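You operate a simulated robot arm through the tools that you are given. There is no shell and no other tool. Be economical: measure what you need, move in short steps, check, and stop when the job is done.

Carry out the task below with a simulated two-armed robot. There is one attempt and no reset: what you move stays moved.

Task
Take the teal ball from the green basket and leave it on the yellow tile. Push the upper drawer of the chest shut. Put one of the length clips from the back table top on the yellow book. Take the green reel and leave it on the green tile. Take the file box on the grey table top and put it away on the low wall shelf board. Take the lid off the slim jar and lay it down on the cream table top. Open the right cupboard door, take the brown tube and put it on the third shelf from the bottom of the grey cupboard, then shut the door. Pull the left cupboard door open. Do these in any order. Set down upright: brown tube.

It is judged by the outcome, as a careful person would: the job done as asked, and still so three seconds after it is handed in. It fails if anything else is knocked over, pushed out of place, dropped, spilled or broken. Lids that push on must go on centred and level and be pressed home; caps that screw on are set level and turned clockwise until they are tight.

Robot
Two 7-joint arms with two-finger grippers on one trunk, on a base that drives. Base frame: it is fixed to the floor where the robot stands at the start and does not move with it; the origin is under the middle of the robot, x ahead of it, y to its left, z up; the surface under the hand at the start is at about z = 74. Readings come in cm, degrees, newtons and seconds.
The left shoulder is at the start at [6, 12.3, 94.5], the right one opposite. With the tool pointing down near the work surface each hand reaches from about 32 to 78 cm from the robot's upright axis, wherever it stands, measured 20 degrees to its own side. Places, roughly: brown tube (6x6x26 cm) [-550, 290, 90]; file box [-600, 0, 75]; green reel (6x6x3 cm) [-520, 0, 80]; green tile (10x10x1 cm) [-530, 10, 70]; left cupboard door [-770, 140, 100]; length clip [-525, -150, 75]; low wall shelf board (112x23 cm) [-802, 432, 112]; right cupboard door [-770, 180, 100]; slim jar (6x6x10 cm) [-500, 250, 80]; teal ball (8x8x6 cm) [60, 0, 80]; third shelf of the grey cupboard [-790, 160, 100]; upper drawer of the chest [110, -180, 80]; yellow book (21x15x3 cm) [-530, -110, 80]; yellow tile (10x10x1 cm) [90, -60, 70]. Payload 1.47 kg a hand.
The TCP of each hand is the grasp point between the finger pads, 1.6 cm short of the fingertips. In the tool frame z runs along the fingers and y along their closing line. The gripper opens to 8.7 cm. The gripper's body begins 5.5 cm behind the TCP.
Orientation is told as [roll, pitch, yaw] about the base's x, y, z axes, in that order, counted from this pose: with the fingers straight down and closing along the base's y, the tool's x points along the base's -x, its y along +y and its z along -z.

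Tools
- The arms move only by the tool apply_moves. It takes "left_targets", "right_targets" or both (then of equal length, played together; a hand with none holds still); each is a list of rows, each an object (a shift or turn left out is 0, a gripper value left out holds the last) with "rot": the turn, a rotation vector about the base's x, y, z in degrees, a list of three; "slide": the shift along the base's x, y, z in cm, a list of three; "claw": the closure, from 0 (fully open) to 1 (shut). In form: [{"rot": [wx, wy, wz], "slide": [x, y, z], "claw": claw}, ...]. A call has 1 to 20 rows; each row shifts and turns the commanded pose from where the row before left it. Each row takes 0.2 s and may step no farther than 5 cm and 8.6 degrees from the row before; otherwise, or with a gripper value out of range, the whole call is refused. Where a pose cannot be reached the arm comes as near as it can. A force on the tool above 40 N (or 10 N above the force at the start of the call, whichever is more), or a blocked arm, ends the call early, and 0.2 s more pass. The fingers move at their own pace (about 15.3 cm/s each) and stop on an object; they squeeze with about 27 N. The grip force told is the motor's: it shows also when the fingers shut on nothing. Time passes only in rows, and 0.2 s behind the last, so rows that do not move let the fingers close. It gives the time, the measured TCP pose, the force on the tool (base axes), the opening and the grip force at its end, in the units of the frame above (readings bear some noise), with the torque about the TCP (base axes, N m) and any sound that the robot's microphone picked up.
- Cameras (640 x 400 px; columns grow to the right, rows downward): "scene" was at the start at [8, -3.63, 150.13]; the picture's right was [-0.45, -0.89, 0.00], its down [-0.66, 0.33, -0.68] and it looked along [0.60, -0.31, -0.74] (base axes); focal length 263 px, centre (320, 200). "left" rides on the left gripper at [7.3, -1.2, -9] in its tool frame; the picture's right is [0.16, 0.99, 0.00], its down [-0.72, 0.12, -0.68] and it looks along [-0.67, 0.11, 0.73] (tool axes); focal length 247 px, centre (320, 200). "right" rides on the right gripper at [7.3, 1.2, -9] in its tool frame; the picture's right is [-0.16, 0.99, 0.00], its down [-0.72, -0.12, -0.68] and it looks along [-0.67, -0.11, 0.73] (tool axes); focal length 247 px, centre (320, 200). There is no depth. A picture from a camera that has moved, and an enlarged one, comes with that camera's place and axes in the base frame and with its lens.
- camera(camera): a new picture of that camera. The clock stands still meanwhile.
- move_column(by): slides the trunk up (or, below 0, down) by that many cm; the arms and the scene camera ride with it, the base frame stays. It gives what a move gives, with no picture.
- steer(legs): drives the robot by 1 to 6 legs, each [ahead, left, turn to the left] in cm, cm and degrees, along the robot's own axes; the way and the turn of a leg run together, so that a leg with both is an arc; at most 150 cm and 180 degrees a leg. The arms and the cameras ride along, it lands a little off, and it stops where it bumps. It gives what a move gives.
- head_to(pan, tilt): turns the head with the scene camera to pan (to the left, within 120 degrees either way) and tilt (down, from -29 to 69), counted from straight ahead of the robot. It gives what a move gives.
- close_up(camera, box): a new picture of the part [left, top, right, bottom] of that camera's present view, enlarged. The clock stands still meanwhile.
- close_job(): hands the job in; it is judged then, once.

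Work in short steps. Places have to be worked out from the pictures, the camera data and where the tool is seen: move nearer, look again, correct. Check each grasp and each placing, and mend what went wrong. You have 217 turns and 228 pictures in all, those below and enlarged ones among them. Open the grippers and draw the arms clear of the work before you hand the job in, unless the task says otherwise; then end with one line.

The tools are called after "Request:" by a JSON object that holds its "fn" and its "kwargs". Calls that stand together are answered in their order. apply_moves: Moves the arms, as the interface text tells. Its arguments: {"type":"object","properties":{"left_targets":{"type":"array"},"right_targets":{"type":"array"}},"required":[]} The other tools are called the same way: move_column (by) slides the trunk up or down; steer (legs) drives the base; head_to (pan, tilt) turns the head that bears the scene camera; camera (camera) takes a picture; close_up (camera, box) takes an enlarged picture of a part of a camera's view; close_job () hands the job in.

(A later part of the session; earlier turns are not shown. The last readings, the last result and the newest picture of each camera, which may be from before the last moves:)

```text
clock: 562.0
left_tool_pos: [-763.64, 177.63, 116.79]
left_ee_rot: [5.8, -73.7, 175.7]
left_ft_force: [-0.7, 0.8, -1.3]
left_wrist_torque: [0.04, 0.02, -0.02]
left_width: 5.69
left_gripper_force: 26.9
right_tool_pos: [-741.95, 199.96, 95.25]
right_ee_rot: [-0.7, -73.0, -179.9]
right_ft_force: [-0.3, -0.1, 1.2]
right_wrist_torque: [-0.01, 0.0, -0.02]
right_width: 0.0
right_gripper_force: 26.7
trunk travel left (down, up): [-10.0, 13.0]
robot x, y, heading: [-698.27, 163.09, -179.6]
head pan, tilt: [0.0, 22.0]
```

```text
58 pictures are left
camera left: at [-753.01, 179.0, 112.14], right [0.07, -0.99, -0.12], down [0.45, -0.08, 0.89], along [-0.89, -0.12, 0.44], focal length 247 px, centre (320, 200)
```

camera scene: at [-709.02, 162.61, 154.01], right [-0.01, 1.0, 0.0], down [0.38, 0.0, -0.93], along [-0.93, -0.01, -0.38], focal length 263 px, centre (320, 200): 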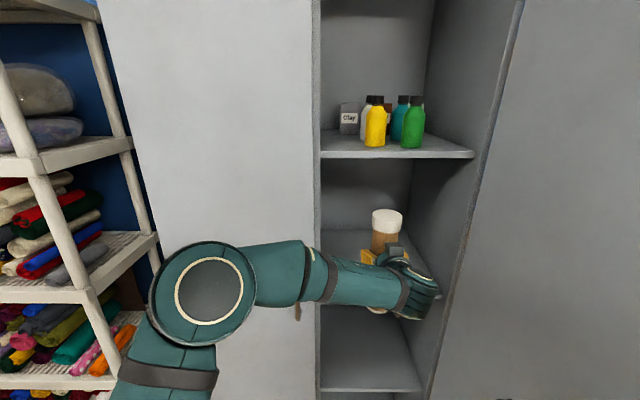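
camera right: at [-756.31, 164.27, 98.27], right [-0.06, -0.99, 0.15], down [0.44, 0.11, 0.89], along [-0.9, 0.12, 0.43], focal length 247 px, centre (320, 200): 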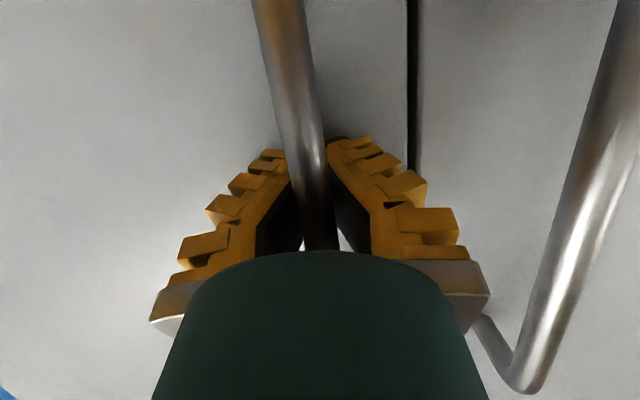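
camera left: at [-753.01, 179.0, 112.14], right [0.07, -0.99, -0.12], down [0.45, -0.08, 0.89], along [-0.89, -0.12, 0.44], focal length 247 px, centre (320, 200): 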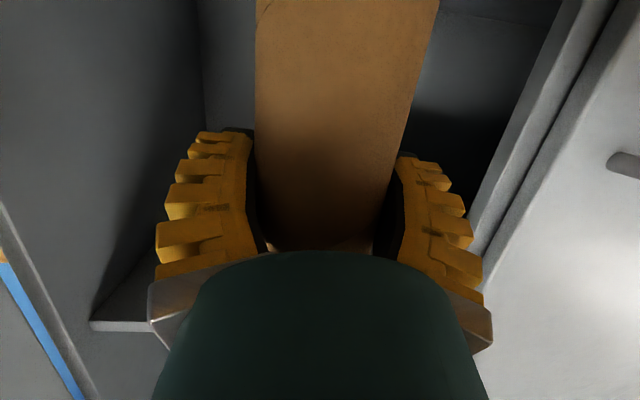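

The left forearm lies across the front of the left door; going deeper might hit its handle. I back out, shift the base right so the arm points straighter, and bring the right hand down-pointing and inward.

Request:
{"fn": "steer", "kwargs": {"legs": [[-36, 0, 0]]}}

Request:
{"fn": "apply_moves", "kwargs": {"right_targets": [{"rot": [0, -8.1, 0], "slide": [0, 0, 2]}, {"rot": [0, -8.1, 0], "slide": [0, 0, 2]}, {"rot": [0, -8.1, 0], "slide": [0, 0, 2]}, {"rot": [0, -8.1, 0], "slide": [0, -2, 2]}, {"rot": [0, -8.1, 0], "slide": [0, -2, 2]}, {"rot": [0, -8.1, 0], "slide": [0, -2, 2]}, {"rot": [0, -8.1, 0], "slide": [0, -2, 0]}, {"rot": [0, -8.1, 0], "slide": [0, -2, 0]}, {"rot": [0, -8.1, 0], "slide": [0, -2, 0]}], "left_targets": [{"slide": [0, -3, 0]}, {"slide": [0, -3, 0]}, {"slide": [0, -3, 0]}, {"slide": [0, -3, 0]}, {"slide": [0, -3, 0]}, {"slide": [0, -3, 0]}, {"slide": [0, -3, 0]}, {"slide": [0, -3, 0]}, {"slide": [0, -2, 0]}]}}

Request:
{"fn": "steer", "kwargs": {"legs": [[0, -27, 0]]}}

Request:
{"fn": "camera", "kwargs": {"camera": "scene"}}

```text
clock: 564.3
left_tool_pos: [-727.18, 178.12, 116.85]
left_ee_rot: [5.8, -73.7, 175.5]
left_ft_force: [0.7, -0.1, -1.0]
left_wrist_torque: [0.01, -0.03, -0.02]
left_width: 5.72
left_gripper_force: 27.1
right_tool_pos: [-705.43, 200.22, 95.37]
right_ee_rot: [-0.7, -73.1, 179.8]
right_ft_force: [0.4, -1.1, 0.3]
right_wrist_torque: [0.0, 0.01, 0.0]
right_width: 0.0
right_gripper_force: 26.6
trunk travel left (down, up): [-10.0, 13.0]
robot x, y, heading: [-662.6, 163.16, -179.8]
head pan, tilt: [0.0, 22.0]
```

```text
clock: 566.3
left_tool_pos: [-727.3, 151.86, 116.84]
left_ee_rot: [5.8, -73.7, 175.8]
left_ft_force: [0.3, 0.0, -0.5]
left_wrist_torque: [-0.01, 0.03, -0.03]
left_width: 5.71
left_gripper_force: 26.8
right_tool_pos: [-705.35, 188.22, 107.32]
right_ee_rot: [-0.8, 0.1, 180.1]
right_ft_force: [0.3, -0.2, -0.5]
right_wrist_torque: [0.01, -0.03, 0.0]
right_width: 0.0
right_gripper_force: 26.9
trunk travel left (down, up): [-10.0, 13.0]
robot x, y, heading: [-661.93, 163.24, -179.7]
head pan, tilt: [0.0, 22.0]
```

```text
clock: 569.3
left_tool_pos: [-727.39, 178.72, 116.96]
left_ee_rot: [5.8, -73.8, 176.0]
left_ft_force: [0.5, 0.3, -0.6]
left_wrist_torque: [0.03, 0.01, -0.02]
left_width: 5.66
left_gripper_force: 26.8
right_tool_pos: [-705.71, 215.3, 107.18]
right_ee_rot: [-0.7, -0.2, -179.7]
right_ft_force: [0.4, -0.3, -0.2]
right_wrist_torque: [0.01, 0.03, -0.01]
right_width: 0.0
right_gripper_force: 27.1
trunk travel left (down, up): [-10.0, 13.0]
robot x, y, heading: [-662.25, 190.14, -179.4]
head pan, tilt: [0.0, 22.0]
```

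```text
57 pictures are left
camera scene: at [-672.92, 190.1, 154.02], right [-0.01, 1.0, 0.0], down [0.37, 0.0, -0.93], along [-0.93, -0.01, -0.37], focal length 263 px, centre (320, 200)
```

scene: 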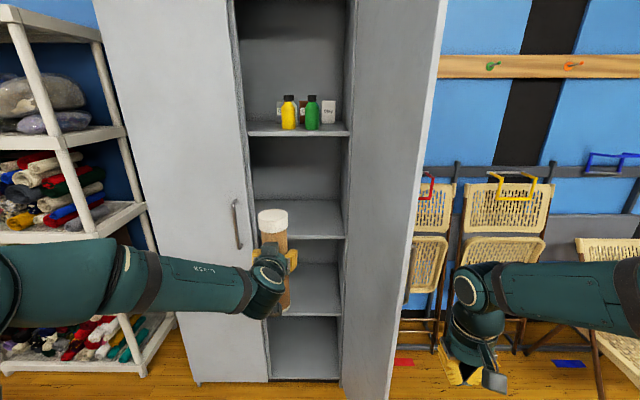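

The door is about 103° open, edge near [-731, 214]. I shift the base to y≈178 so it clears the door edge, keeping the tube at y≈178, and tuck the right hand more.

Request:
{"fn": "steer", "kwargs": {"legs": [[0, 12, 0]]}}

Request:
{"fn": "apply_moves", "kwargs": {"left_targets": [{"slide": [0, 3, 0]}, {"slide": [0, 3, 0]}, {"slide": [0, 3, 0]}, {"slide": [0, 3, 0]}], "right_targets": [{"slide": [2, -2, 1]}, {"slide": [2, 0, 2]}, {"slide": [2, 0, 2]}, {"slide": [0, 0, 2]}]}}

Request:
{"fn": "steer", "kwargs": {"legs": [[39, 0, 0]]}}

Request:
{"fn": "camera", "kwargs": {"camera": "scene"}}

```text
clock: 571.0
left_tool_pos: [-727.24, 166.81, 116.92]
left_ee_rot: [5.8, -73.7, 176.0]
left_ft_force: [0.9, -1.1, -0.9]
left_wrist_torque: [-0.02, -0.01, -0.01]
left_width: 5.69
left_gripper_force: 27.3
right_tool_pos: [-705.44, 203.41, 107.22]
right_ee_rot: [-0.8, -0.2, -179.6]
right_ft_force: [0.1, 0.0, -0.7]
right_wrist_torque: [-0.01, 0.02, -0.02]
right_width: 0.0
right_gripper_force: 27.2
trunk travel left (down, up): [-10.0, 13.0]
robot x, y, heading: [-662.48, 178.65, -179.4]
head pan, tilt: [0.0, 22.0]
```

```text
clock: 572.0
left_tool_pos: [-727.63, 178.82, 116.64]
left_ee_rot: [6.1, -73.7, 175.8]
left_ft_force: [-0.8, 0.5, -0.6]
left_wrist_torque: [0.01, -0.01, 0.0]
left_width: 5.69
left_gripper_force: 27.2
right_tool_pos: [-699.81, 201.79, 114.39]
right_ee_rot: [-0.7, -0.2, -179.5]
right_ft_force: [-0.3, -0.2, 0.3]
right_wrist_torque: [-0.02, 0.01, 0.0]
right_width: 0.04
right_gripper_force: 26.7
trunk travel left (down, up): [-10.0, 13.0]
robot x, y, heading: [-662.4, 178.54, -179.6]
head pan, tilt: [0.0, 22.0]
```

```text
clock: 574.5
left_tool_pos: [-767.5, 179.49, 116.67]
left_ee_rot: [5.9, -73.7, 175.3]
left_ft_force: [-1.4, 1.0, -0.9]
left_wrist_torque: [-0.04, 0.03, 0.03]
left_width: 5.68
left_gripper_force: 26.8
right_tool_pos: [-739.42, 201.89, 114.22]
right_ee_rot: [-0.8, -0.1, 179.6]
right_ft_force: [-0.5, 0.2, -0.1]
right_wrist_torque: [0.01, -0.02, 0.0]
right_width: 0.0
right_gripper_force: 26.8
trunk travel left (down, up): [-10.0, 13.0]
robot x, y, heading: [-702.04, 177.88, 179.9]
head pan, tilt: [0.0, 22.0]
```

```text
56 pictures are left
camera scene: at [-712.69, 178.2, 154.01], right [0.0, 1.0, 0.0], down [0.38, 0.0, -0.93], along [-0.93, 0.0, -0.38], focal length 263 px, centre (320, 200)
```

scene: 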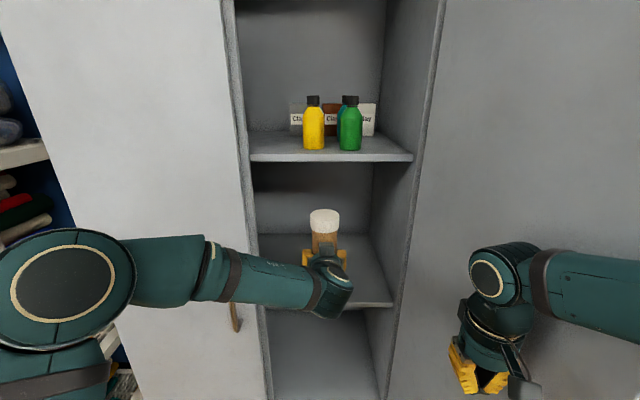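

The forearm runs at z≈125–135, above the left handle (top 114). I extend the arm 15 cm deeper over the shelf.

Request:
{"fn": "apply_moves", "kwargs": {"left_targets": [{"slide": [-3, 0, 0]}, {"slide": [-3, 0, 0]}, {"slide": [-3, 0, 0]}, {"slide": [-3, 0, 0]}, {"slide": [-3, 0, 0]}]}}

Request:
{"fn": "close_up", "kwargs": {"camera": "scene", "box": [220, 160, 440, 350]}}

Request:
{"fn": "camera", "kwargs": {"camera": "left"}}

```text
clock: 575.7
left_tool_pos: [-782.6, 179.51, 116.59]
left_ee_rot: [6.0, -73.6, 175.1]
left_ft_force: [-0.5, -0.3, -1.3]
left_wrist_torque: [-0.03, -0.01, 0.02]
left_width: 5.68
left_gripper_force: 27.3
right_tool_pos: [-739.39, 201.92, 114.15]
right_ee_rot: [-0.7, -0.1, 179.8]
right_ft_force: [-0.2, 0.6, 0.1]
right_wrist_torque: [0.01, 0.01, -0.03]
right_width: 0.0
right_gripper_force: 27.3
trunk travel left (down, up): [-10.0, 13.0]
robot x, y, heading: [-701.94, 178.34, 179.7]
head pan, tilt: [0.0, 22.0]
```

```text
2.11 times, centred on (330, 255) of scene
camera zoom: at [-712.68, 178.23, 154.01], right [0.0, 1.0, 0.0], down [0.38, 0.0, -0.93], along [-0.93, 0.0, -0.38], focal length 554 px, centre (299, 84)
```

zoom: 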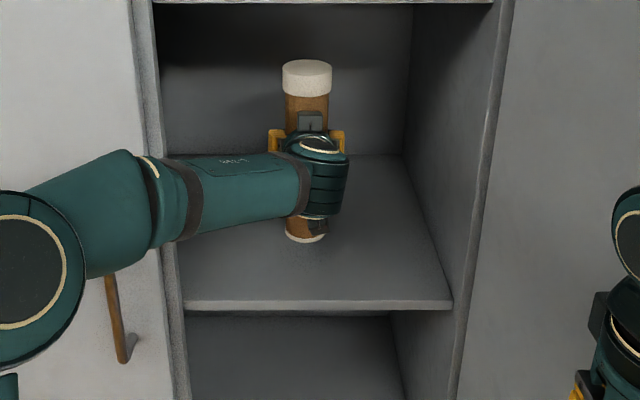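

```text
54 pictures are left
camera left: at [-771.98, 180.72, 112.02], right [0.06, -0.99, -0.12], down [0.45, -0.08, 0.89], along [-0.89, -0.11, 0.44], focal length 247 px, centre (320, 200)
```

left: 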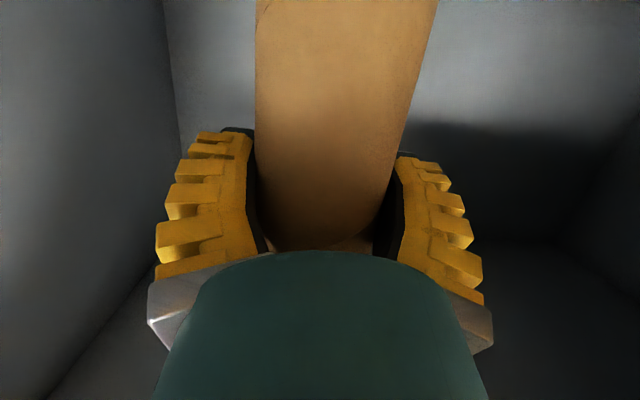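

The tube is well over the shelf. I lower it until it touches.

Request:
{"fn": "apply_moves", "kwargs": {"left_targets": [{"slide": [0, 0, -2]}, {"slide": [0, 0, -1.5]}, {"slide": [0, 0, -0.6]}, {"slide": [0, 0, -0.5]}]}}

```text
clock: 576.7
left_tool_pos: [-782.47, 179.42, 112.14]
left_ee_rot: [6.0, -73.8, 175.2]
left_ft_force: [-0.1, -0.4, -0.8]
left_wrist_torque: [0.02, 0.0, 0.01]
left_width: 5.7
left_gripper_force: 27.8
right_tool_pos: [-739.27, 201.98, 114.27]
right_ee_rot: [-0.7, -0.2, 179.7]
right_ft_force: [0.5, 0.3, -0.3]
right_wrist_torque: [0.0, -0.03, -0.01]
right_width: 0.0
right_gripper_force: 27.2
trunk travel left (down, up): [-10.0, 13.0]
robot x, y, heading: [-702.24, 178.07, 179.8]
head pan, tilt: [0.0, 22.0]
```

Request:
{"fn": "apply_moves", "kwargs": {"left_targets": [{"slide": [0, 0, -0.4]}, {"slide": [0, 0, -0.4]}]}}

Request:
{"fn": "close_up", "kwargs": {"camera": "scene", "box": [220, 160, 440, 350]}}

```text
clock: 577.3
left_tool_pos: [-782.34, 179.27, 111.93]
left_ee_rot: [5.8, -74.2, 175.5]
left_ft_force: [-2.4, -2.5, 22.2]
left_wrist_torque: [-0.06, -0.04, -0.12]
left_width: 5.71
left_gripper_force: 27.5
right_tool_pos: [-739.11, 201.83, 114.43]
right_ee_rot: [-0.7, -0.3, 179.7]
right_ft_force: [-0.2, 0.2, 0.2]
right_wrist_torque: [-0.01, -0.03, 0.04]
right_width: 0.0
right_gripper_force: 26.9
trunk travel left (down, up): [-10.0, 13.0]
robot x, y, heading: [-702.24, 177.97, 179.9]
head pan, tilt: [0.0, 22.0]
```

```text
2.11 times, centred on (330, 255) of scene
camera zoom: at [-712.36, 178.16, 154.06], right [0.0, 1.0, 0.0], down [0.37, 0.0, -0.93], along [-0.93, 0.0, -0.37], focal length 554 px, centre (299, 84)
```

zoom: 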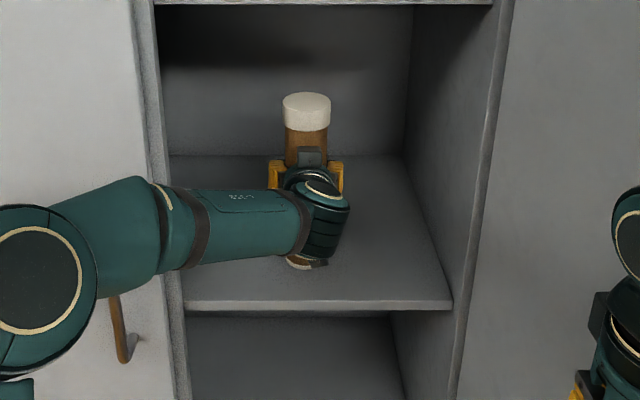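

Contact at 22 N. I ease up 0.2 cm, open, and pull straight back.

Request:
{"fn": "apply_moves", "kwargs": {"left_targets": [{"slide": [0, 0, 0.2]}, {"claw": 0}, {}, {"slide": [2, 0, 0]}, {"slide": [3, 0, 0]}, {"slide": [3, 0, 0]}, {"slide": [3, 0, 0]}, {"slide": [3, 0, 0]}]}}

Request:
{"fn": "close_up", "kwargs": {"camera": "scene", "box": [220, 160, 440, 350]}}

Request:
{"fn": "camera", "kwargs": {"camera": "left"}}

```text
clock: 579.1
left_tool_pos: [-768.23, 179.43, 111.48]
left_ee_rot: [5.9, -73.7, 175.2]
left_ft_force: [0.2, 0.2, -0.1]
left_wrist_torque: [0.04, 0.02, 0.03]
left_width: 8.7
left_gripper_force: 0.1
right_tool_pos: [-739.19, 201.81, 114.24]
right_ee_rot: [-0.7, -0.3, 179.7]
right_ft_force: [-0.4, -0.2, 0.2]
right_wrist_torque: [0.01, -0.01, 0.0]
right_width: 0.0
right_gripper_force: 27.2
trunk travel left (down, up): [-10.0, 13.0]
robot x, y, heading: [-702.54, 178.41, 180.0]
head pan, tilt: [0.0, 22.0]
```

```text
2.11 times, centred on (330, 255) of scene
camera zoom: at [-712.52, 178.2, 154.03], right [0.0, 1.0, 0.0], down [0.37, 0.0, -0.93], along [-0.93, 0.0, -0.37], focal length 554 px, centre (299, 84)
```

zoom: 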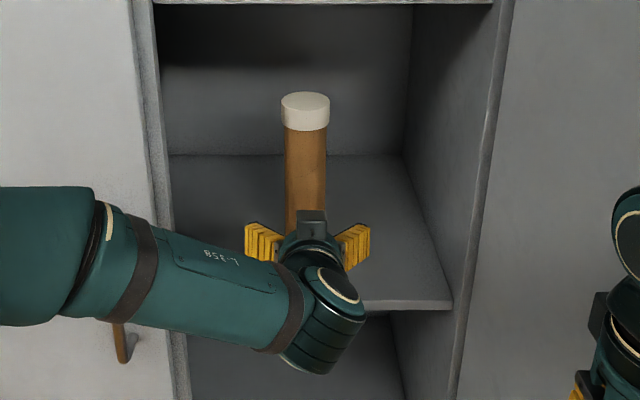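

```text
51 pictures are left
camera left: at [-757.55, 180.6, 106.89], right [0.06, -0.99, -0.12], down [0.45, -0.08, 0.89], along [-0.89, -0.11, 0.44], focal length 247 px, centre (320, 200)
```

left: 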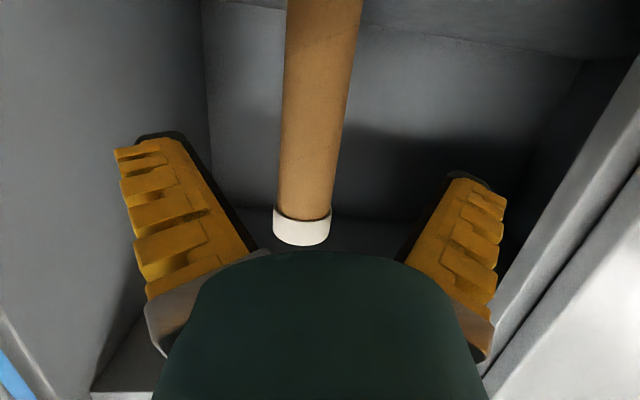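

The tube stands upright on the third shelf. I back out, then set the left hand aside and move the right fist out to the door's outer side to push it shut.

Request:
{"fn": "steer", "kwargs": {"legs": [[-52, -8, 0]]}}

Request:
{"fn": "apply_moves", "kwargs": {"left_targets": [{"slide": [0, -4.5, 0]}, {"slide": [0, -4.5, 0]}, {"slide": [0, -4.5, 0]}, {"slide": [2, -4.5, 0]}, {"slide": [2, -4.5, 0]}, {"slide": [2, -4.5, 0]}], "right_targets": [{"slide": [0, 3.5, -2]}, {"slide": [0, 3.5, -2]}, {"slide": [0, 3.5, -2]}, {"slide": [0, 3.5, -2]}, {"slide": [0, 3, 0]}, {"slide": [-3, 1, 0]}]}}

Request:
{"fn": "camera", "kwargs": {"camera": "scene"}}

```text
clock: 582.1
left_tool_pos: [-717.16, 187.08, 111.62]
left_ee_rot: [5.9, -73.7, 175.4]
left_ft_force: [0.6, -0.4, -0.5]
left_wrist_torque: [-0.01, 0.0, 0.0]
left_width: 8.71
left_gripper_force: 0.0
right_tool_pos: [-688.22, 209.75, 114.21]
right_ee_rot: [-0.7, -0.2, 179.8]
right_ft_force: [0.5, 0.5, 0.3]
right_wrist_torque: [0.04, -0.01, 0.0]
right_width: 0.01
right_gripper_force: 26.7
trunk travel left (down, up): [-10.0, 13.0]
robot x, y, heading: [-651.06, 185.81, -180.0]
head pan, tilt: [0.0, 22.0]
```

```text
clock: 583.5
left_tool_pos: [-711.45, 160.02, 111.72]
left_ee_rot: [5.8, -73.8, 175.4]
left_ft_force: [-0.3, 0.9, -0.5]
left_wrist_torque: [0.0, -0.04, -0.01]
left_width: 8.7
left_gripper_force: 0.1
right_tool_pos: [-691.47, 227.82, 106.33]
right_ee_rot: [-0.8, -0.1, 179.9]
right_ft_force: [-0.5, -1.2, 0.5]
right_wrist_torque: [0.04, -0.01, 0.0]
right_width: 0.04
right_gripper_force: 26.9
trunk travel left (down, up): [-10.0, 13.0]
robot x, y, heading: [-651.24, 186.41, -180.0]
head pan, tilt: [0.0, 22.0]
```

```text
50 pictures are left
camera scene: at [-661.71, 185.81, 154.0], right [0.0, 1.0, 0.0], down [0.38, 0.0, -0.93], along [-0.93, 0.0, -0.38], focal length 263 px, centre (320, 200)
```

scene: 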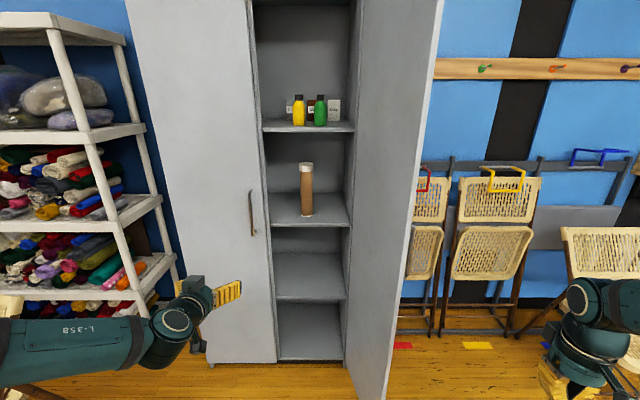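

The tube is on the third shelf. I move the left hand further aside, drive in with the right fist outside the door, and start pushing it closed along the arc.

Request:
{"fn": "apply_moves", "kwargs": {"left_targets": [{"slide": [0, -4.5, 0]}, {"slide": [0, -4.5, 0]}, {"slide": [2, -4, 0]}]}}

Request:
{"fn": "steer", "kwargs": {"legs": [[38, 0, 0]]}}

Request:
{"fn": "apply_moves", "kwargs": {"right_targets": [{"slide": [-4, 0, 0]}, {"slide": [-4, 0, 0]}, {"slide": [-4, 0, 0]}, {"slide": [-3, -1, 0]}, {"slide": [0, -3, 0]}, {"slide": [0, -3, 0]}, {"slide": [0, -3, 0]}, {"slide": [0.5, -3, 0]}, {"slide": [0.5, -3, 0]}]}}

Request:
{"fn": "camera", "kwargs": {"camera": "scene"}}

```text
clock: 584.3
left_tool_pos: [-709.3, 146.87, 111.67]
left_ee_rot: [5.8, -73.8, 175.5]
left_ft_force: [0.2, -0.8, -0.3]
left_wrist_torque: [-0.01, -0.02, -0.01]
left_width: 8.71
left_gripper_force: 0.1
right_tool_pos: [-691.29, 227.84, 106.47]
right_ee_rot: [-0.8, -0.2, 179.8]
right_ft_force: [-0.2, -0.8, 0.2]
right_wrist_torque: [0.03, 0.02, 0.02]
right_width: 0.0
right_gripper_force: 26.8
trunk travel left (down, up): [-10.0, 13.0]
robot x, y, heading: [-651.51, 185.85, -180.1]
head pan, tilt: [0.0, 22.0]
```

```text
clock: 586.7
left_tool_pos: [-747.22, 147.18, 111.45]
left_ee_rot: [5.9, -73.6, 175.2]
left_ft_force: [-0.3, -0.2, -0.5]
left_wrist_torque: [-0.03, 0.02, 0.0]
left_width: 8.72
left_gripper_force: 0.1
right_tool_pos: [-728.97, 228.14, 106.27]
right_ee_rot: [-0.7, 0.0, 179.8]
right_ft_force: [0.0, -0.4, -1.3]
right_wrist_torque: [0.01, -0.02, -0.01]
right_width: 0.01
right_gripper_force: 27.0
trunk travel left (down, up): [-10.0, 13.0]
robot x, y, heading: [-688.7, 186.13, 179.9]
head pan, tilt: [0.0, 22.0]
```

```text
clock: 588.7
left_tool_pos: [-747.08, 147.07, 111.56]
left_ee_rot: [5.8, -73.7, 175.4]
left_ft_force: [1.1, 0.0, -0.5]
left_wrist_torque: [0.02, 0.0, 0.0]
left_width: 8.7
left_gripper_force: 0.1
right_tool_pos: [-742.81, 212.09, 106.66]
right_ee_rot: [-0.8, -0.1, 179.7]
right_ft_force: [0.4, -0.6, 0.0]
right_wrist_torque: [0.0, -0.02, 0.02]
right_width: 0.0
right_gripper_force: 26.5
trunk travel left (down, up): [-10.0, 13.0]
robot x, y, heading: [-688.75, 186.41, 179.9]
head pan, tilt: [0.0, 22.0]
```

```text
49 pictures are left
camera scene: at [-699.1, 186.0, 154.02], right [0.0, 1.0, 0.0], down [0.37, 0.0, -0.93], along [-0.93, 0.0, -0.37], focal length 263 px, centre (320, 200)
```

scene: 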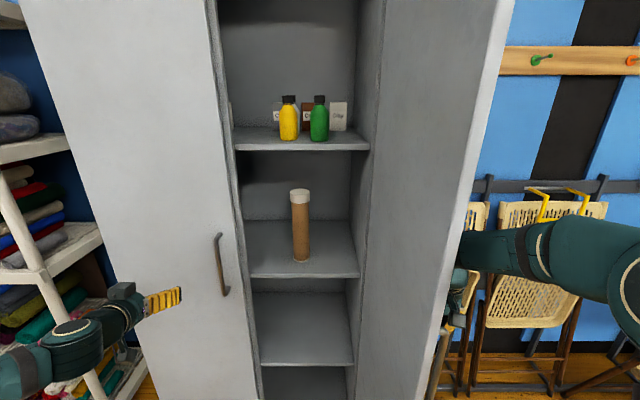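

The fist is on the door's outer side. I push along the closing arc.

Request:
{"fn": "apply_moves", "kwargs": {"right_targets": [{"slide": [-0.4, -2.5, 0]}, {"slide": [-0.3, -2.6, 0]}, {"slide": [-0.1, -3.6, 0]}, {"slide": [-0.1, -3.7, 0]}, {"slide": [-1, -3.5, 0]}, {"slide": [-1.1, -3.6, 0]}]}}

Request:
{"fn": "camera", "kwargs": {"camera": "scene"}}

```text
clock: 590.1
left_tool_pos: [-747.1, 147.0, 111.59]
left_ee_rot: [5.8, -73.7, 175.5]
left_ft_force: [-0.2, -0.6, -0.1]
left_wrist_torque: [0.04, 0.01, -0.04]
left_width: 8.71
left_gripper_force: 0.1
right_tool_pos: [-745.78, 192.33, 106.4]
right_ee_rot: [-0.7, -0.1, 179.8]
right_ft_force: [-0.1, -0.6, -0.2]
right_wrist_torque: [0.02, 0.0, -0.02]
right_width: 0.0
right_gripper_force: 27.1
trunk travel left (down, up): [-10.0, 13.0]
robot x, y, heading: [-689.01, 185.81, 179.8]
head pan, tilt: [0.0, 22.0]
```

```text
48 pictures are left
camera scene: at [-699.13, 185.91, 154.02], right [0.0, 1.0, 0.0], down [0.37, 0.0, -0.93], along [-0.93, 0.0, -0.37], focal length 263 px, centre (320, 200)
```

scene: 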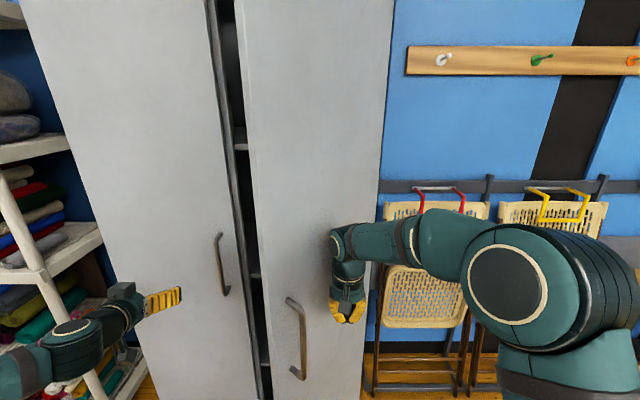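

The door is nearly closed. I push it the rest of the way toward -x.

Request:
{"fn": "apply_moves", "kwargs": {"right_targets": [{"slide": [-3, -4, 0]}, {"slide": [-3, -3.5, 0]}, {"slide": [-3, -2, 0]}, {"slide": [-3, -1, 0]}, {"slide": [-3, 0, 0]}, {"slide": [-2, 0, 0]}, {"slide": [-1.5, 0, 0]}, {"slide": [-1, 0, 0]}]}}

Request:
{"fn": "camera", "kwargs": {"camera": "scene"}}

```text
clock: 591.9
left_tool_pos: [-747.07, 147.1, 111.49]
left_ee_rot: [5.8, -73.7, 175.4]
left_ft_force: [-0.2, 0.1, -0.3]
left_wrist_torque: [0.01, 0.03, -0.02]
left_width: 8.7
left_gripper_force: 0.0
right_tool_pos: [-760.47, 184.01, 106.1]
right_ee_rot: [-0.7, -0.2, 179.7]
right_ft_force: [-0.7, 0.7, -0.6]
right_wrist_torque: [-0.01, -0.04, -0.03]
right_width: 0.0
right_gripper_force: 27.3
right hand out of reach, approached as far as the arm can: row 5, 6, 7, 8
trunk travel left (down, up): [-10.0, 13.0]
robot x, y, heading: [-688.68, 186.05, 179.8]
head pan, tilt: [0.0, 22.0]
```

```text
47 pictures are left
camera scene: at [-699.11, 186.07, 154.02], right [0.0, 1.0, 0.0], down [0.37, 0.0, -0.93], along [-0.93, 0.0, -0.37], focal length 263 px, centre (320, 200)
```

scene: 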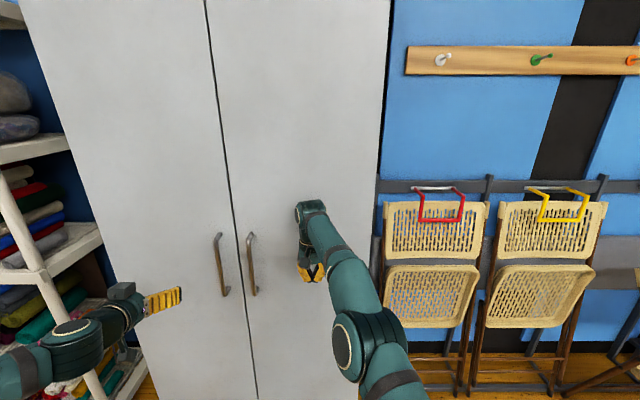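

It looks shut; to be sure, I drive 5 cm closer and press gently on the door.

Request:
{"fn": "steer", "kwargs": {"legs": [[5, 0, 0]]}}

Request:
{"fn": "apply_moves", "kwargs": {"right_targets": [{"slide": [-0.7, 0, 0]}, {"slide": [-0.7, 0, 0]}, {"slide": [-0.7, 0, 0]}, {"slide": [-0.7, 0, 0]}, {"slide": [-0.7, 0, 0]}]}}

Request:
{"fn": "close_up", "kwargs": {"camera": "scene", "box": [180, 120, 340, 320]}}

```text
clock: 592.8
left_tool_pos: [-750.08, 147.32, 111.62]
left_ee_rot: [6.0, -73.8, 175.3]
left_ft_force: [0.4, 0.5, -0.6]
left_wrist_torque: [0.02, 0.02, 0.01]
left_width: 8.68
left_gripper_force: 0.0
right_tool_pos: [-762.74, 183.97, 106.46]
right_ee_rot: [-0.9, 1.5, 179.8]
right_ft_force: [20.6, 4.1, 1.6]
right_wrist_torque: [-0.53, 2.11, 0.05]
right_width: 0.0
right_gripper_force: 26.8
trunk travel left (down, up): [-10.0, 13.0]
robot x, y, heading: [-691.92, 186.23, 180.0]
head pan, tilt: [0.0, 22.0]
stopped in leg 1: the force on the tool passed its limit at 215 N (the readings are from after the stop); the commanded pose is now the measured one
```

```text
clock: 594.0
left_tool_pos: [-750.11, 147.13, 111.63]
left_ee_rot: [6.0, -73.8, 175.3]
left_ft_force: [0.9, 0.6, -0.4]
left_wrist_torque: [0.0, 0.01, 0.0]
left_width: 8.73
left_gripper_force: 0.1
right_tool_pos: [-762.81, 184.03, 106.39]
right_ee_rot: [-0.8, 1.4, 179.8]
right_ft_force: [24.5, 6.7, 1.6]
right_wrist_torque: [-0.68, 2.61, 0.06]
right_width: 0.01
right_gripper_force: 27.2
right hand out of reach, approached as far as the arm can: row 1, 2, 3, 4, 5
trunk travel left (down, up): [-10.0, 13.0]
robot x, y, heading: [-692.0, 186.1, 179.7]
head pan, tilt: [0.0, 22.0]
```

```text
2.00 times, centred on (260, 220) of scene
camera zoom: at [-701.96, 186.18, 154.05], right [0.0, 1.0, 0.0], down [0.37, 0.0, -0.93], along [-0.93, 0.0, -0.37], focal length 527 px, centre (440, 160)
```

zoom: 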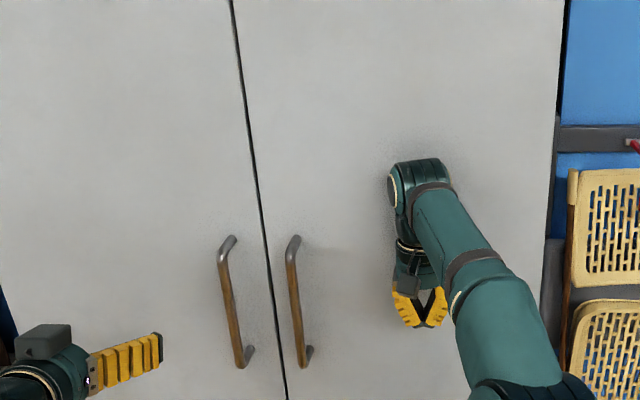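

The door is flush shut. I back off, then line up the left hand with the left door's handle.

Request:
{"fn": "steer", "kwargs": {"legs": [[-30, 14, 0]]}}

Request:
{"fn": "apply_moves", "kwargs": {"right_targets": [{"slide": [4, 2, 2]}, {"slide": [4, 3, 2]}, {"slide": [4, 3, 2]}, {"slide": [4, 3, 0]}, {"slide": [4, 3, 0]}], "left_targets": [{"slide": [0, 4, -2]}, {"slide": [0, 4, -2]}, {"slide": [0, 4, -2]}, {"slide": [0, 4, -2]}, {"slide": [0, 5, 0]}]}}

Request:
{"fn": "camera", "kwargs": {"camera": "left"}}

Request:
{"fn": "camera", "kwargs": {"camera": "scene"}}

```text
clock: 596.2
left_tool_pos: [-720.87, 132.93, 111.59]
left_ee_rot: [5.8, -73.7, 175.5]
left_ft_force: [-0.2, 0.0, -0.3]
left_wrist_torque: [0.03, -0.02, -0.02]
left_width: 8.69
left_gripper_force: 0.1
right_tool_pos: [-733.63, 169.84, 106.36]
right_ee_rot: [-1.0, 1.5, 180.1]
right_ft_force: [-0.2, 0.1, 0.7]
right_wrist_torque: [0.0, 0.01, -0.01]
right_width: 0.0
right_gripper_force: 27.0
trunk travel left (down, up): [-10.0, 13.0]
robot x, y, heading: [-662.65, 172.19, -179.9]
head pan, tilt: [0.0, 22.0]
```

```text
refused: row 2 steps farther than a row can; nothing moved
```

```text
45 pictures are left
camera left: at [-710.19, 134.23, 106.96], right [0.06, -0.99, -0.12], down [0.45, -0.08, 0.89], along [-0.89, -0.11, 0.44], focal length 247 px, centre (320, 200)
```

left: 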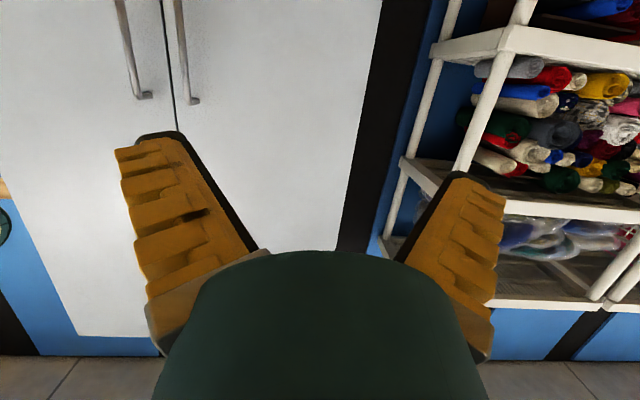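

```text
44 pictures are left
camera scene: at [-672.96, 172.02, 154.03], right [0.0, 1.0, 0.0], down [0.37, 0.0, -0.93], along [-0.93, 0.0, -0.37], focal length 263 px, centre (320, 200)
```

scene: 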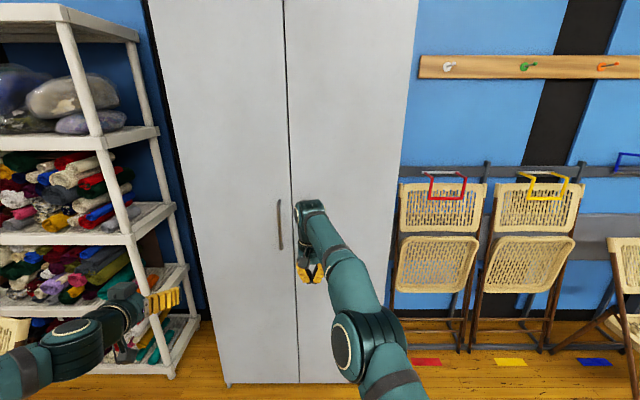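

Door shut. I resend the arm repositioning with smaller steps: right hand away, left hand in front of its handle.

Request:
{"fn": "apply_moves", "kwargs": {"right_targets": [{"slide": [3, 2, 1]}, {"slide": [3, 3, 1]}, {"slide": [3, 3, 1]}, {"slide": [3, 3, 1]}, {"slide": [3, 3, 1]}, {"slide": [3, 3, 0]}], "left_targets": [{"slide": [0, 4, -2]}, {"slide": [0, 4, -2]}, {"slide": [0, 4, -2]}, {"slide": [0, 4, -2]}, {"slide": [0, 4, 0]}, {"slide": [0, 2, 0]}]}}

Request:
{"fn": "steer", "kwargs": {"legs": [[26, 0, 0]]}}

Request:
{"fn": "camera", "kwargs": {"camera": "left"}}

Request:
{"fn": "camera", "kwargs": {"camera": "scene"}}

```text
clock: 597.6
left_tool_pos: [-720.77, 154.25, 104.05]
left_ee_rot: [5.6, -73.6, 175.9]
left_ft_force: [-0.3, 0.4, -0.1]
left_wrist_torque: [-0.03, -0.02, 0.01]
left_width: 8.68
left_gripper_force: 0.1
left hand out of reach, approached as far as the arm can: row 5
right_tool_pos: [-715.79, 187.2, 111.24]
right_ee_rot: [-0.9, 1.6, 179.9]
right_ft_force: [1.1, 0.2, -0.9]
right_wrist_torque: [0.02, 0.03, 0.05]
right_width: 0.0
right_gripper_force: 27.0
trunk travel left (down, up): [-10.0, 13.0]
robot x, y, heading: [-662.78, 172.18, -180.0]
head pan, tilt: [0.0, 22.0]
```

```text
clock: 599.4
left_tool_pos: [-746.67, 154.56, 103.95]
left_ee_rot: [5.8, -73.5, 175.4]
left_ft_force: [-1.1, -1.0, 0.2]
left_wrist_torque: [0.02, -0.01, -0.06]
left_width: 8.7
left_gripper_force: 0.1
right_tool_pos: [-741.29, 187.64, 111.08]
right_ee_rot: [-0.9, 1.6, 179.7]
right_ft_force: [-0.1, 0.9, 1.1]
right_wrist_torque: [-0.01, -0.01, 0.02]
right_width: 0.04
right_gripper_force: 27.0
trunk travel left (down, up): [-10.0, 13.0]
robot x, y, heading: [-688.04, 172.17, 179.9]
head pan, tilt: [0.0, 22.0]
```

```text
43 pictures are left
camera left: at [-735.87, 155.78, 99.34], right [0.06, -0.99, -0.12], down [0.45, -0.08, 0.89], along [-0.89, -0.11, 0.44], focal length 247 px, centre (320, 200)
```

left: 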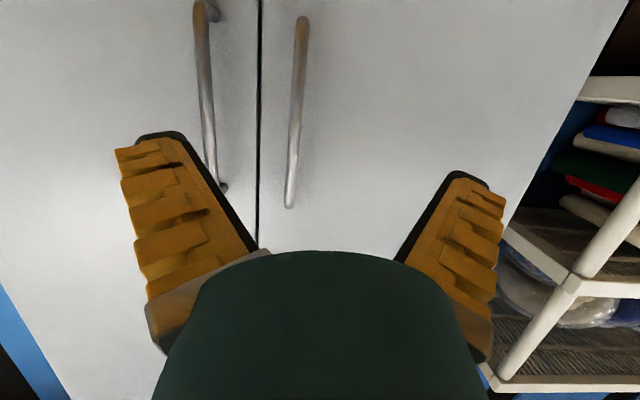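

```text
42 pictures are left
camera scene: at [-698.66, 172.13, 154.01], right [0.0, 1.0, 0.0], down [0.38, 0.0, -0.93], along [-0.93, 0.0, -0.38], focal length 263 px, centre (320, 200)
```

scene: 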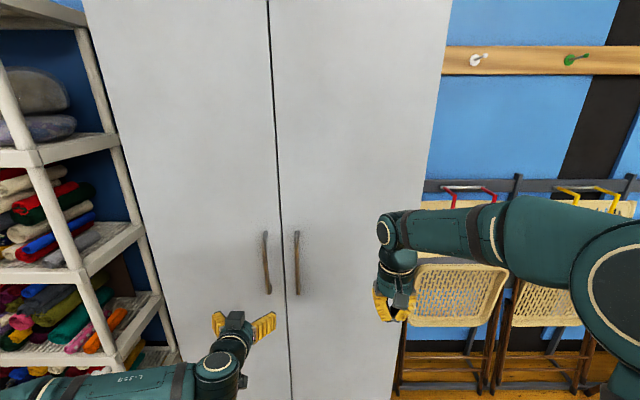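

The handle bar is at y≈156.1. I align (+1.5) and advance to hook depth, then close.

Request:
{"fn": "apply_moves", "kwargs": {"left_targets": [{"slide": [-4, 0.8, -0.5]}, {"slide": [-4, 0.7, -0.5]}, {"slide": [-4, 0, 0]}, {"slide": [-4, 0, 0]}, {"slide": [-2.5, 0, 0]}, {"slide": [-1.2, 0, 0]}, {"claw": 1}, {}, {}, {}]}}

Request:
{"fn": "camera", "kwargs": {"camera": "left"}}

```text
clock: 601.6
left_tool_pos: [-766.3, 156.01, 102.87]
left_ee_rot: [5.8, -73.5, 175.4]
left_ft_force: [-0.3, 2.0, -1.1]
left_wrist_torque: [0.01, 0.02, 0.04]
left_width: 0.0
left_gripper_force: 27.5
right_tool_pos: [-741.3, 187.61, 111.33]
right_ee_rot: [-0.9, 1.5, 179.6]
right_ft_force: [-0.3, -0.1, 0.2]
right_wrist_torque: [-0.06, 0.02, 0.04]
right_width: 0.01
right_gripper_force: 27.2
trunk travel left (down, up): [-10.0, 13.0]
robot x, y, heading: [-688.6, 172.12, 179.8]
head pan, tilt: [0.0, 22.0]
```

```text
41 pictures are left
camera left: at [-755.61, 157.29, 98.35], right [0.06, -0.99, -0.12], down [0.45, -0.08, 0.89], along [-0.89, -0.11, 0.44], focal length 247 px, centre (320, 200)
```

left: 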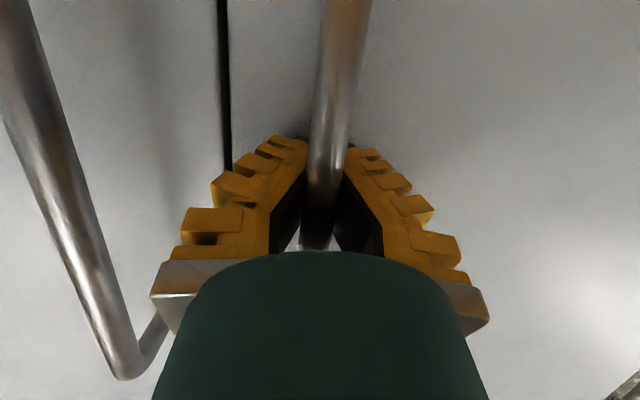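

The bar is hooked. I pull along the mirrored arc.

Request:
{"fn": "apply_moves", "kwargs": {"left_targets": [{"slide": [2.0, -0.25, 0], "rot": [0, 0, -1.5]}, {"slide": [2.0, -0.35, 0], "rot": [0, 0, -1.5]}, {"slide": [1.95, -0.45, 0], "rot": [0, 0, -1.5]}, {"slide": [1.92, -0.55, 0], "rot": [0, 0, -1.5]}, {"slide": [1.9, -0.64, 0], "rot": [0, 0, -1.5]}, {"slide": [1.85, -0.74, 0], "rot": [0, 0, -1.5]}, {"slide": [1.82, -0.84, 0], "rot": [0, 0, -2]}, {"slide": [1.76, -0.93, 0], "rot": [0, 0, -2]}, {"slide": [1.72, -1.02, 0], "rot": [0, 0, -2]}, {"slide": [1.66, -1.11, 0], "rot": [0, 0, -2]}, {"slide": [1.6, -1.2, 0], "rot": [0, 0, -2]}, {"slide": [1.52, -1.28, 0], "rot": [0, 0, -2]}]}}

Request:
{"fn": "camera", "kwargs": {"camera": "scene"}}

```text
clock: 604.2
left_tool_pos: [-744.62, 146.36, 103.02]
left_ee_rot: [5.8, -73.7, 154.7]
left_ft_force: [-19.5, -20.3, 7.3]
left_wrist_torque: [-0.26, -0.07, -0.49]
left_width: 0.62
left_gripper_force: 29.4
right_tool_pos: [-741.41, 187.24, 111.17]
right_ee_rot: [-1.1, 1.7, 179.6]
right_ft_force: [0.4, -0.4, -0.2]
right_wrist_torque: [-0.01, -0.01, 0.03]
right_width: 0.0
right_gripper_force: 27.7
trunk travel left (down, up): [-10.0, 13.0]
robot x, y, heading: [-688.42, 172.44, 179.9]
head pan, tilt: [0.0, 22.0]
```

```text
40 pictures are left
camera scene: at [-698.73, 171.83, 154.01], right [0.0, 1.0, 0.0], down [0.38, 0.0, -0.93], along [-0.93, 0.0, -0.38], focal length 263 px, centre (320, 200)
```

scene: 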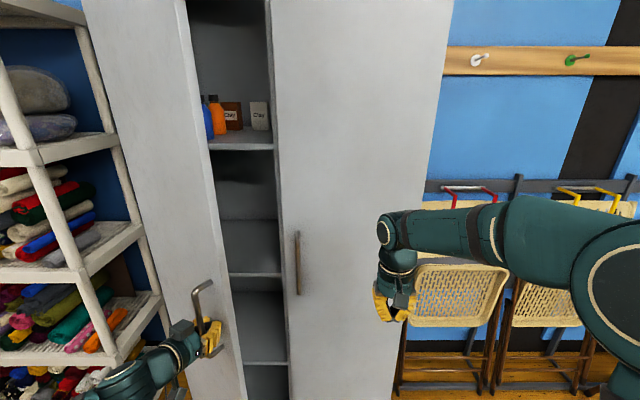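

About 35° open. I continue along the arc.

Request:
{"fn": "apply_moves", "kwargs": {"left_targets": [{"slide": [1.94, -1.6, 0], "rot": [0, 0, -4]}, {"slide": [1.81, -1.8, 0], "rot": [0, 0, -4]}, {"slide": [1.67, -1.95, 0], "rot": [0, 0, -4]}, {"slide": [1.52, -2.1, 0], "rot": [0, 0, -4]}, {"slide": [1.36, -2.29, 0], "rot": [0, 0, -4]}, {"slide": [1.2, -2.38, 0], "rot": [0, 0, -4]}, {"slide": [1.03, -2.46, 0], "rot": [0, 0, -4]}, {"slide": [0.86, -2.52, 0], "rot": [0, 0, -4]}]}}

Request:
{"fn": "camera", "kwargs": {"camera": "scene"}}

```text
clock: 604.8
left_tool_pos: [-741.7, 143.04, 102.96]
left_ee_rot: [7.1, -73.5, 147.1]
left_ft_force: [-14.2, -12.2, -1.7]
left_wrist_torque: [-0.25, -0.04, -0.33]
left_width: 0.04
left_gripper_force: 29.1
right_tool_pos: [-741.48, 187.38, 111.17]
right_ee_rot: [-0.9, 1.5, 179.7]
right_ft_force: [0.5, 0.6, -0.6]
right_wrist_torque: [-0.02, -0.02, -0.03]
right_width: 0.0
right_gripper_force: 27.0
trunk travel left (down, up): [-10.0, 13.0]
robot x, y, heading: [-688.07, 172.1, 180.1]
head pan, tilt: [0.0, 22.0]
stopped in row 2 (left hand): the force on the tool passed its limit at 44 N (the readings are from after the stop); the commanded pose is now the measured one
```

```text
39 pictures are left
camera scene: at [-698.76, 171.99, 153.99], right [0.0, 1.0, 0.0], down [0.38, 0.0, -0.93], along [-0.93, 0.0, -0.38], focal length 263 px, centre (320, 200)
```

scene: 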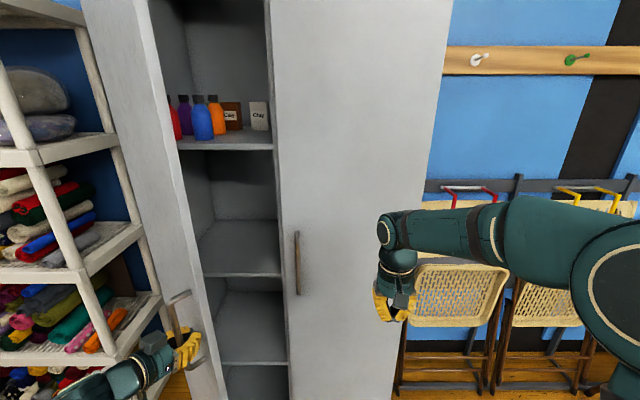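

The door is past 50°. As with the right door, I'll release and push its inner face the rest of the way: withdraw the left hand, back up and swing it round to the inside.

Request:
{"fn": "apply_moves", "kwargs": {"left_targets": [{"claw": 0}, {}, {"slide": [1.7, -1.1, 0]}, {"slide": [2.5, -1.6, 0]}, {"slide": [2.5, -1.6, 0]}]}}

Request:
{"fn": "steer", "kwargs": {"legs": [[-34, 0, 0]]}}

Request:
{"fn": "apply_moves", "kwargs": {"left_targets": [{"rot": [0, 0, 8], "slide": [0, 4, 0], "claw": 1}, {"rot": [0, 0, 8], "slide": [0, 4, 0]}, {"rot": [0, 0, 8], "slide": [-1, 4, 0]}, {"rot": [0, 0, 8], "slide": [-1, 4, 0]}, {"slide": [-2, 4, 0]}, {"slide": [-3, 3, 0]}]}}

Request:
{"fn": "camera", "kwargs": {"camera": "scene"}}

```text
clock: 606.0
left_tool_pos: [-734.81, 139.34, 102.96]
left_ee_rot: [7.3, -73.7, 146.6]
left_ft_force: [0.5, 0.1, 0.2]
left_wrist_torque: [-0.03, 0.02, 0.02]
left_width: 8.71
left_gripper_force: 0.0
right_tool_pos: [-741.31, 187.42, 111.21]
right_ee_rot: [-0.9, 1.5, 179.6]
right_ft_force: [-0.3, -0.8, 1.4]
right_wrist_torque: [0.01, 0.05, 0.0]
right_width: 0.0
right_gripper_force: 26.9
trunk travel left (down, up): [-10.0, 13.0]
robot x, y, heading: [-688.15, 172.23, 179.6]
head pan, tilt: [0.0, 22.0]
```

```text
clock: 608.2
left_tool_pos: [-700.58, 139.22, 102.91]
left_ee_rot: [7.1, -73.6, 146.7]
left_ft_force: [-0.4, 0.5, 0.4]
left_wrist_torque: [0.01, 0.01, -0.01]
left_width: 8.71
left_gripper_force: 0.0
right_tool_pos: [-707.16, 187.23, 111.28]
right_ee_rot: [-0.8, 1.4, 179.8]
right_ft_force: [-0.1, 0.8, -0.6]
right_wrist_torque: [-0.01, 0.01, 0.02]
right_width: 0.01
right_gripper_force: 27.6
trunk travel left (down, up): [-10.0, 13.0]
robot x, y, heading: [-654.06, 171.98, 179.9]
head pan, tilt: [0.0, 22.0]
```

```text
clock: 609.6
left_tool_pos: [-706.38, 154.98, 101.82]
left_ee_rot: [4.1, -71.6, 169.7]
left_ft_force: [-0.8, 0.3, -0.1]
left_wrist_torque: [-0.02, 0.0, -0.02]
left_width: 0.03
left_gripper_force: 26.8
left hand out of reach, approached as far as the arm can: row 2, 3, 4, 5, 6
right_tool_pos: [-707.17, 187.37, 111.21]
right_ee_rot: [-0.9, 1.5, 179.8]
right_ft_force: [0.4, -0.2, 0.8]
right_wrist_torque: [0.0, -0.02, 0.01]
right_width: 0.01
right_gripper_force: 27.1
trunk travel left (down, up): [-10.0, 13.0]
robot x, y, heading: [-653.96, 171.93, 179.5]
head pan, tilt: [0.0, 22.0]
```

```text
38 pictures are left
camera scene: at [-664.41, 172.0, 154.02], right [0.0, 1.0, 0.0], down [0.37, 0.0, -0.93], along [-0.93, 0.0, -0.37], focal length 263 px, centre (320, 200)
```

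scene: 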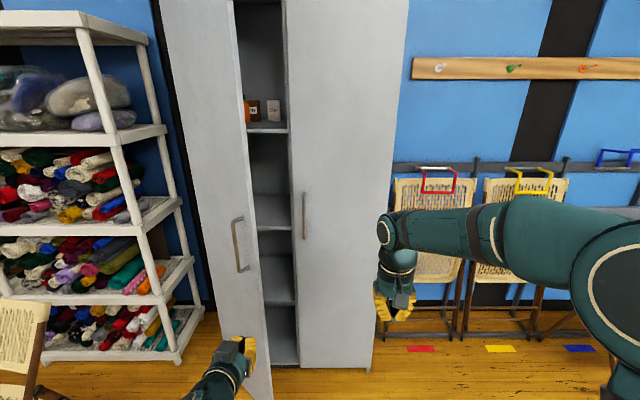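

The door rests at about 40° (edge ≈[-743, 150]). I drive in with the left fist just inside the edge and push toward -y.

Request:
{"fn": "steer", "kwargs": {"legs": [[33, 0, 0]]}}

Request:
{"fn": "apply_moves", "kwargs": {"left_targets": [{"slide": [-3, 0, 0]}, {"slide": [-3, 0, 0]}, {"slide": [-3, 0, 0]}, {"slide": [0, -2, 0]}]}}

Request:
{"fn": "camera", "kwargs": {"camera": "scene"}}

```text
clock: 611.8
left_tool_pos: [-739.68, 155.51, 101.81]
left_ee_rot: [4.2, -71.5, 169.3]
left_ft_force: [-0.7, -0.2, -1.0]
left_wrist_torque: [-0.02, 0.04, -0.01]
left_width: 0.01
left_gripper_force: 26.3
right_tool_pos: [-740.17, 188.01, 111.15]
right_ee_rot: [-0.9, 1.6, 179.5]
right_ft_force: [0.0, 0.5, 0.3]
right_wrist_torque: [0.0, -0.01, -0.01]
right_width: 0.03
right_gripper_force: 27.1
trunk travel left (down, up): [-10.0, 13.0]
robot x, y, heading: [-687.03, 172.33, 179.5]
head pan, tilt: [0.0, 22.0]
```

```text
clock: 612.8
left_tool_pos: [-748.64, 153.55, 102.0]
left_ee_rot: [4.5, -71.7, 169.5]
left_ft_force: [0.8, -0.2, 0.0]
left_wrist_torque: [0.01, 0.01, -0.04]
left_width: 0.0
left_gripper_force: 26.6
right_tool_pos: [-739.87, 187.87, 111.25]
right_ee_rot: [-0.9, 1.5, 179.4]
right_ft_force: [0.8, 0.1, -0.3]
right_wrist_torque: [0.0, -0.04, -0.01]
right_width: 0.01
right_gripper_force: 26.9
trunk travel left (down, up): [-10.0, 13.0]
robot x, y, heading: [-686.61, 172.47, 179.4]
head pan, tilt: [0.0, 22.0]
```

```text
37 pictures are left
camera scene: at [-697.23, 172.23, 154.03], right [0.01, 1.0, 0.0], down [0.37, 0.0, -0.93], along [-0.93, 0.01, -0.37], focal length 263 px, centre (320, 200)
```

scene: 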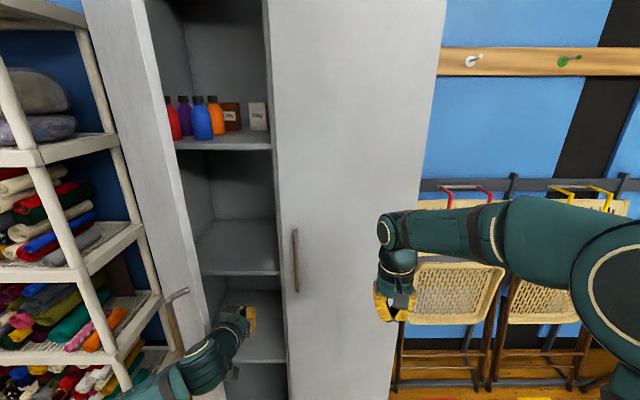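

The left fist is inside the door. I push toward -y.

Request:
{"fn": "apply_moves", "kwargs": {"left_targets": [{"slide": [0, -3, 0]}, {"slide": [0, -3, 0]}, {"slide": [0, -3, 0]}, {"slide": [0, -3, 0]}, {"slide": [0, -3, 0]}, {"slide": [0, -3, 0]}, {"slide": [0.5, -3, 0]}, {"slide": [0.5, -3, 0]}, {"slide": [0.5, -3, 0]}, {"slide": [0.5, -3, 0]}, {"slide": [0.5, -3, 0]}]}}

Request:
{"fn": "camera", "kwargs": {"camera": "scene"}}

```text
clock: 614.3
left_tool_pos: [-745.28, 142.39, 101.85]
left_ee_rot: [4.8, -71.8, 160.5]
left_ft_force: [-1.9, -3.6, -0.6]
left_wrist_torque: [0.09, 0.04, -0.24]
left_width: 0.0
left_gripper_force: 27.1
right_tool_pos: [-740.14, 187.86, 111.15]
right_ee_rot: [-0.8, 1.6, 179.6]
right_ft_force: [-1.0, 0.9, 0.0]
right_wrist_torque: [-0.08, -0.05, 0.02]
right_width: 0.01
right_gripper_force: 26.8
trunk travel left (down, up): [-10.0, 13.0]
robot x, y, heading: [-687.02, 172.12, 179.6]
head pan, tilt: [0.0, 22.0]
stopped in row 7 (left hand): the arm was blocked; the commanded pose is now the measured one
```

```text
36 pictures are left
camera scene: at [-697.37, 172.38, 154.08], right [0.01, 1.0, 0.0], down [0.38, 0.0, -0.93], along [-0.93, 0.01, -0.38], focal length 263 px, centre (320, 200)
```

scene: 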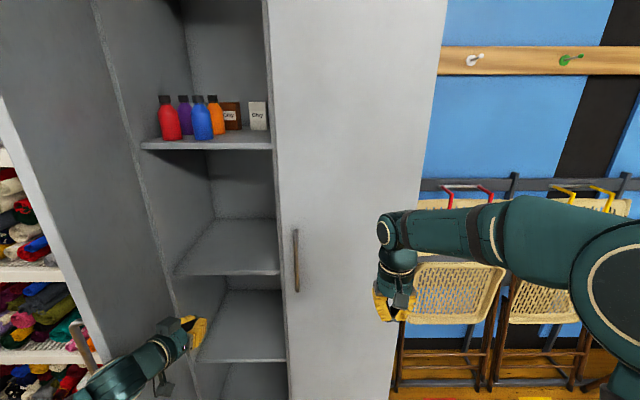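

The door is now wide open (about 75–80°); the forearm just met its edge. I back straight out and check both doors and the tube.

Request:
{"fn": "steer", "kwargs": {"legs": [[-45, 0, 0]]}}

Request:
{"fn": "camera", "kwargs": {"camera": "scene"}}

```text
clock: 617.0
left_tool_pos: [-700.63, 142.34, 101.86]
left_ee_rot: [4.8, -72.0, 159.8]
left_ft_force: [0.9, 0.1, 0.4]
left_wrist_torque: [0.0, 0.0, 0.01]
left_width: 0.0
left_gripper_force: 27.3
right_tool_pos: [-695.36, 187.51, 111.17]
right_ee_rot: [-1.0, 1.5, 179.4]
right_ft_force: [-0.6, 0.8, 0.2]
right_wrist_torque: [-0.01, -0.02, 0.01]
right_width: 0.03
right_gripper_force: 26.9
trunk travel left (down, up): [-10.0, 13.0]
robot x, y, heading: [-642.51, 172.12, 179.6]
head pan, tilt: [0.0, 22.0]
```

```text
35 pictures are left
camera scene: at [-652.73, 171.92, 154.03], right [0.01, 1.0, 0.0], down [0.37, 0.0, -0.93], along [-0.93, 0.01, -0.37], focal length 263 px, centre (320, 200)
```

scene: 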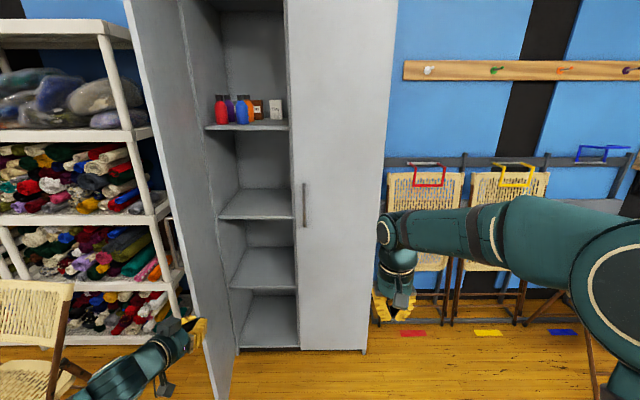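

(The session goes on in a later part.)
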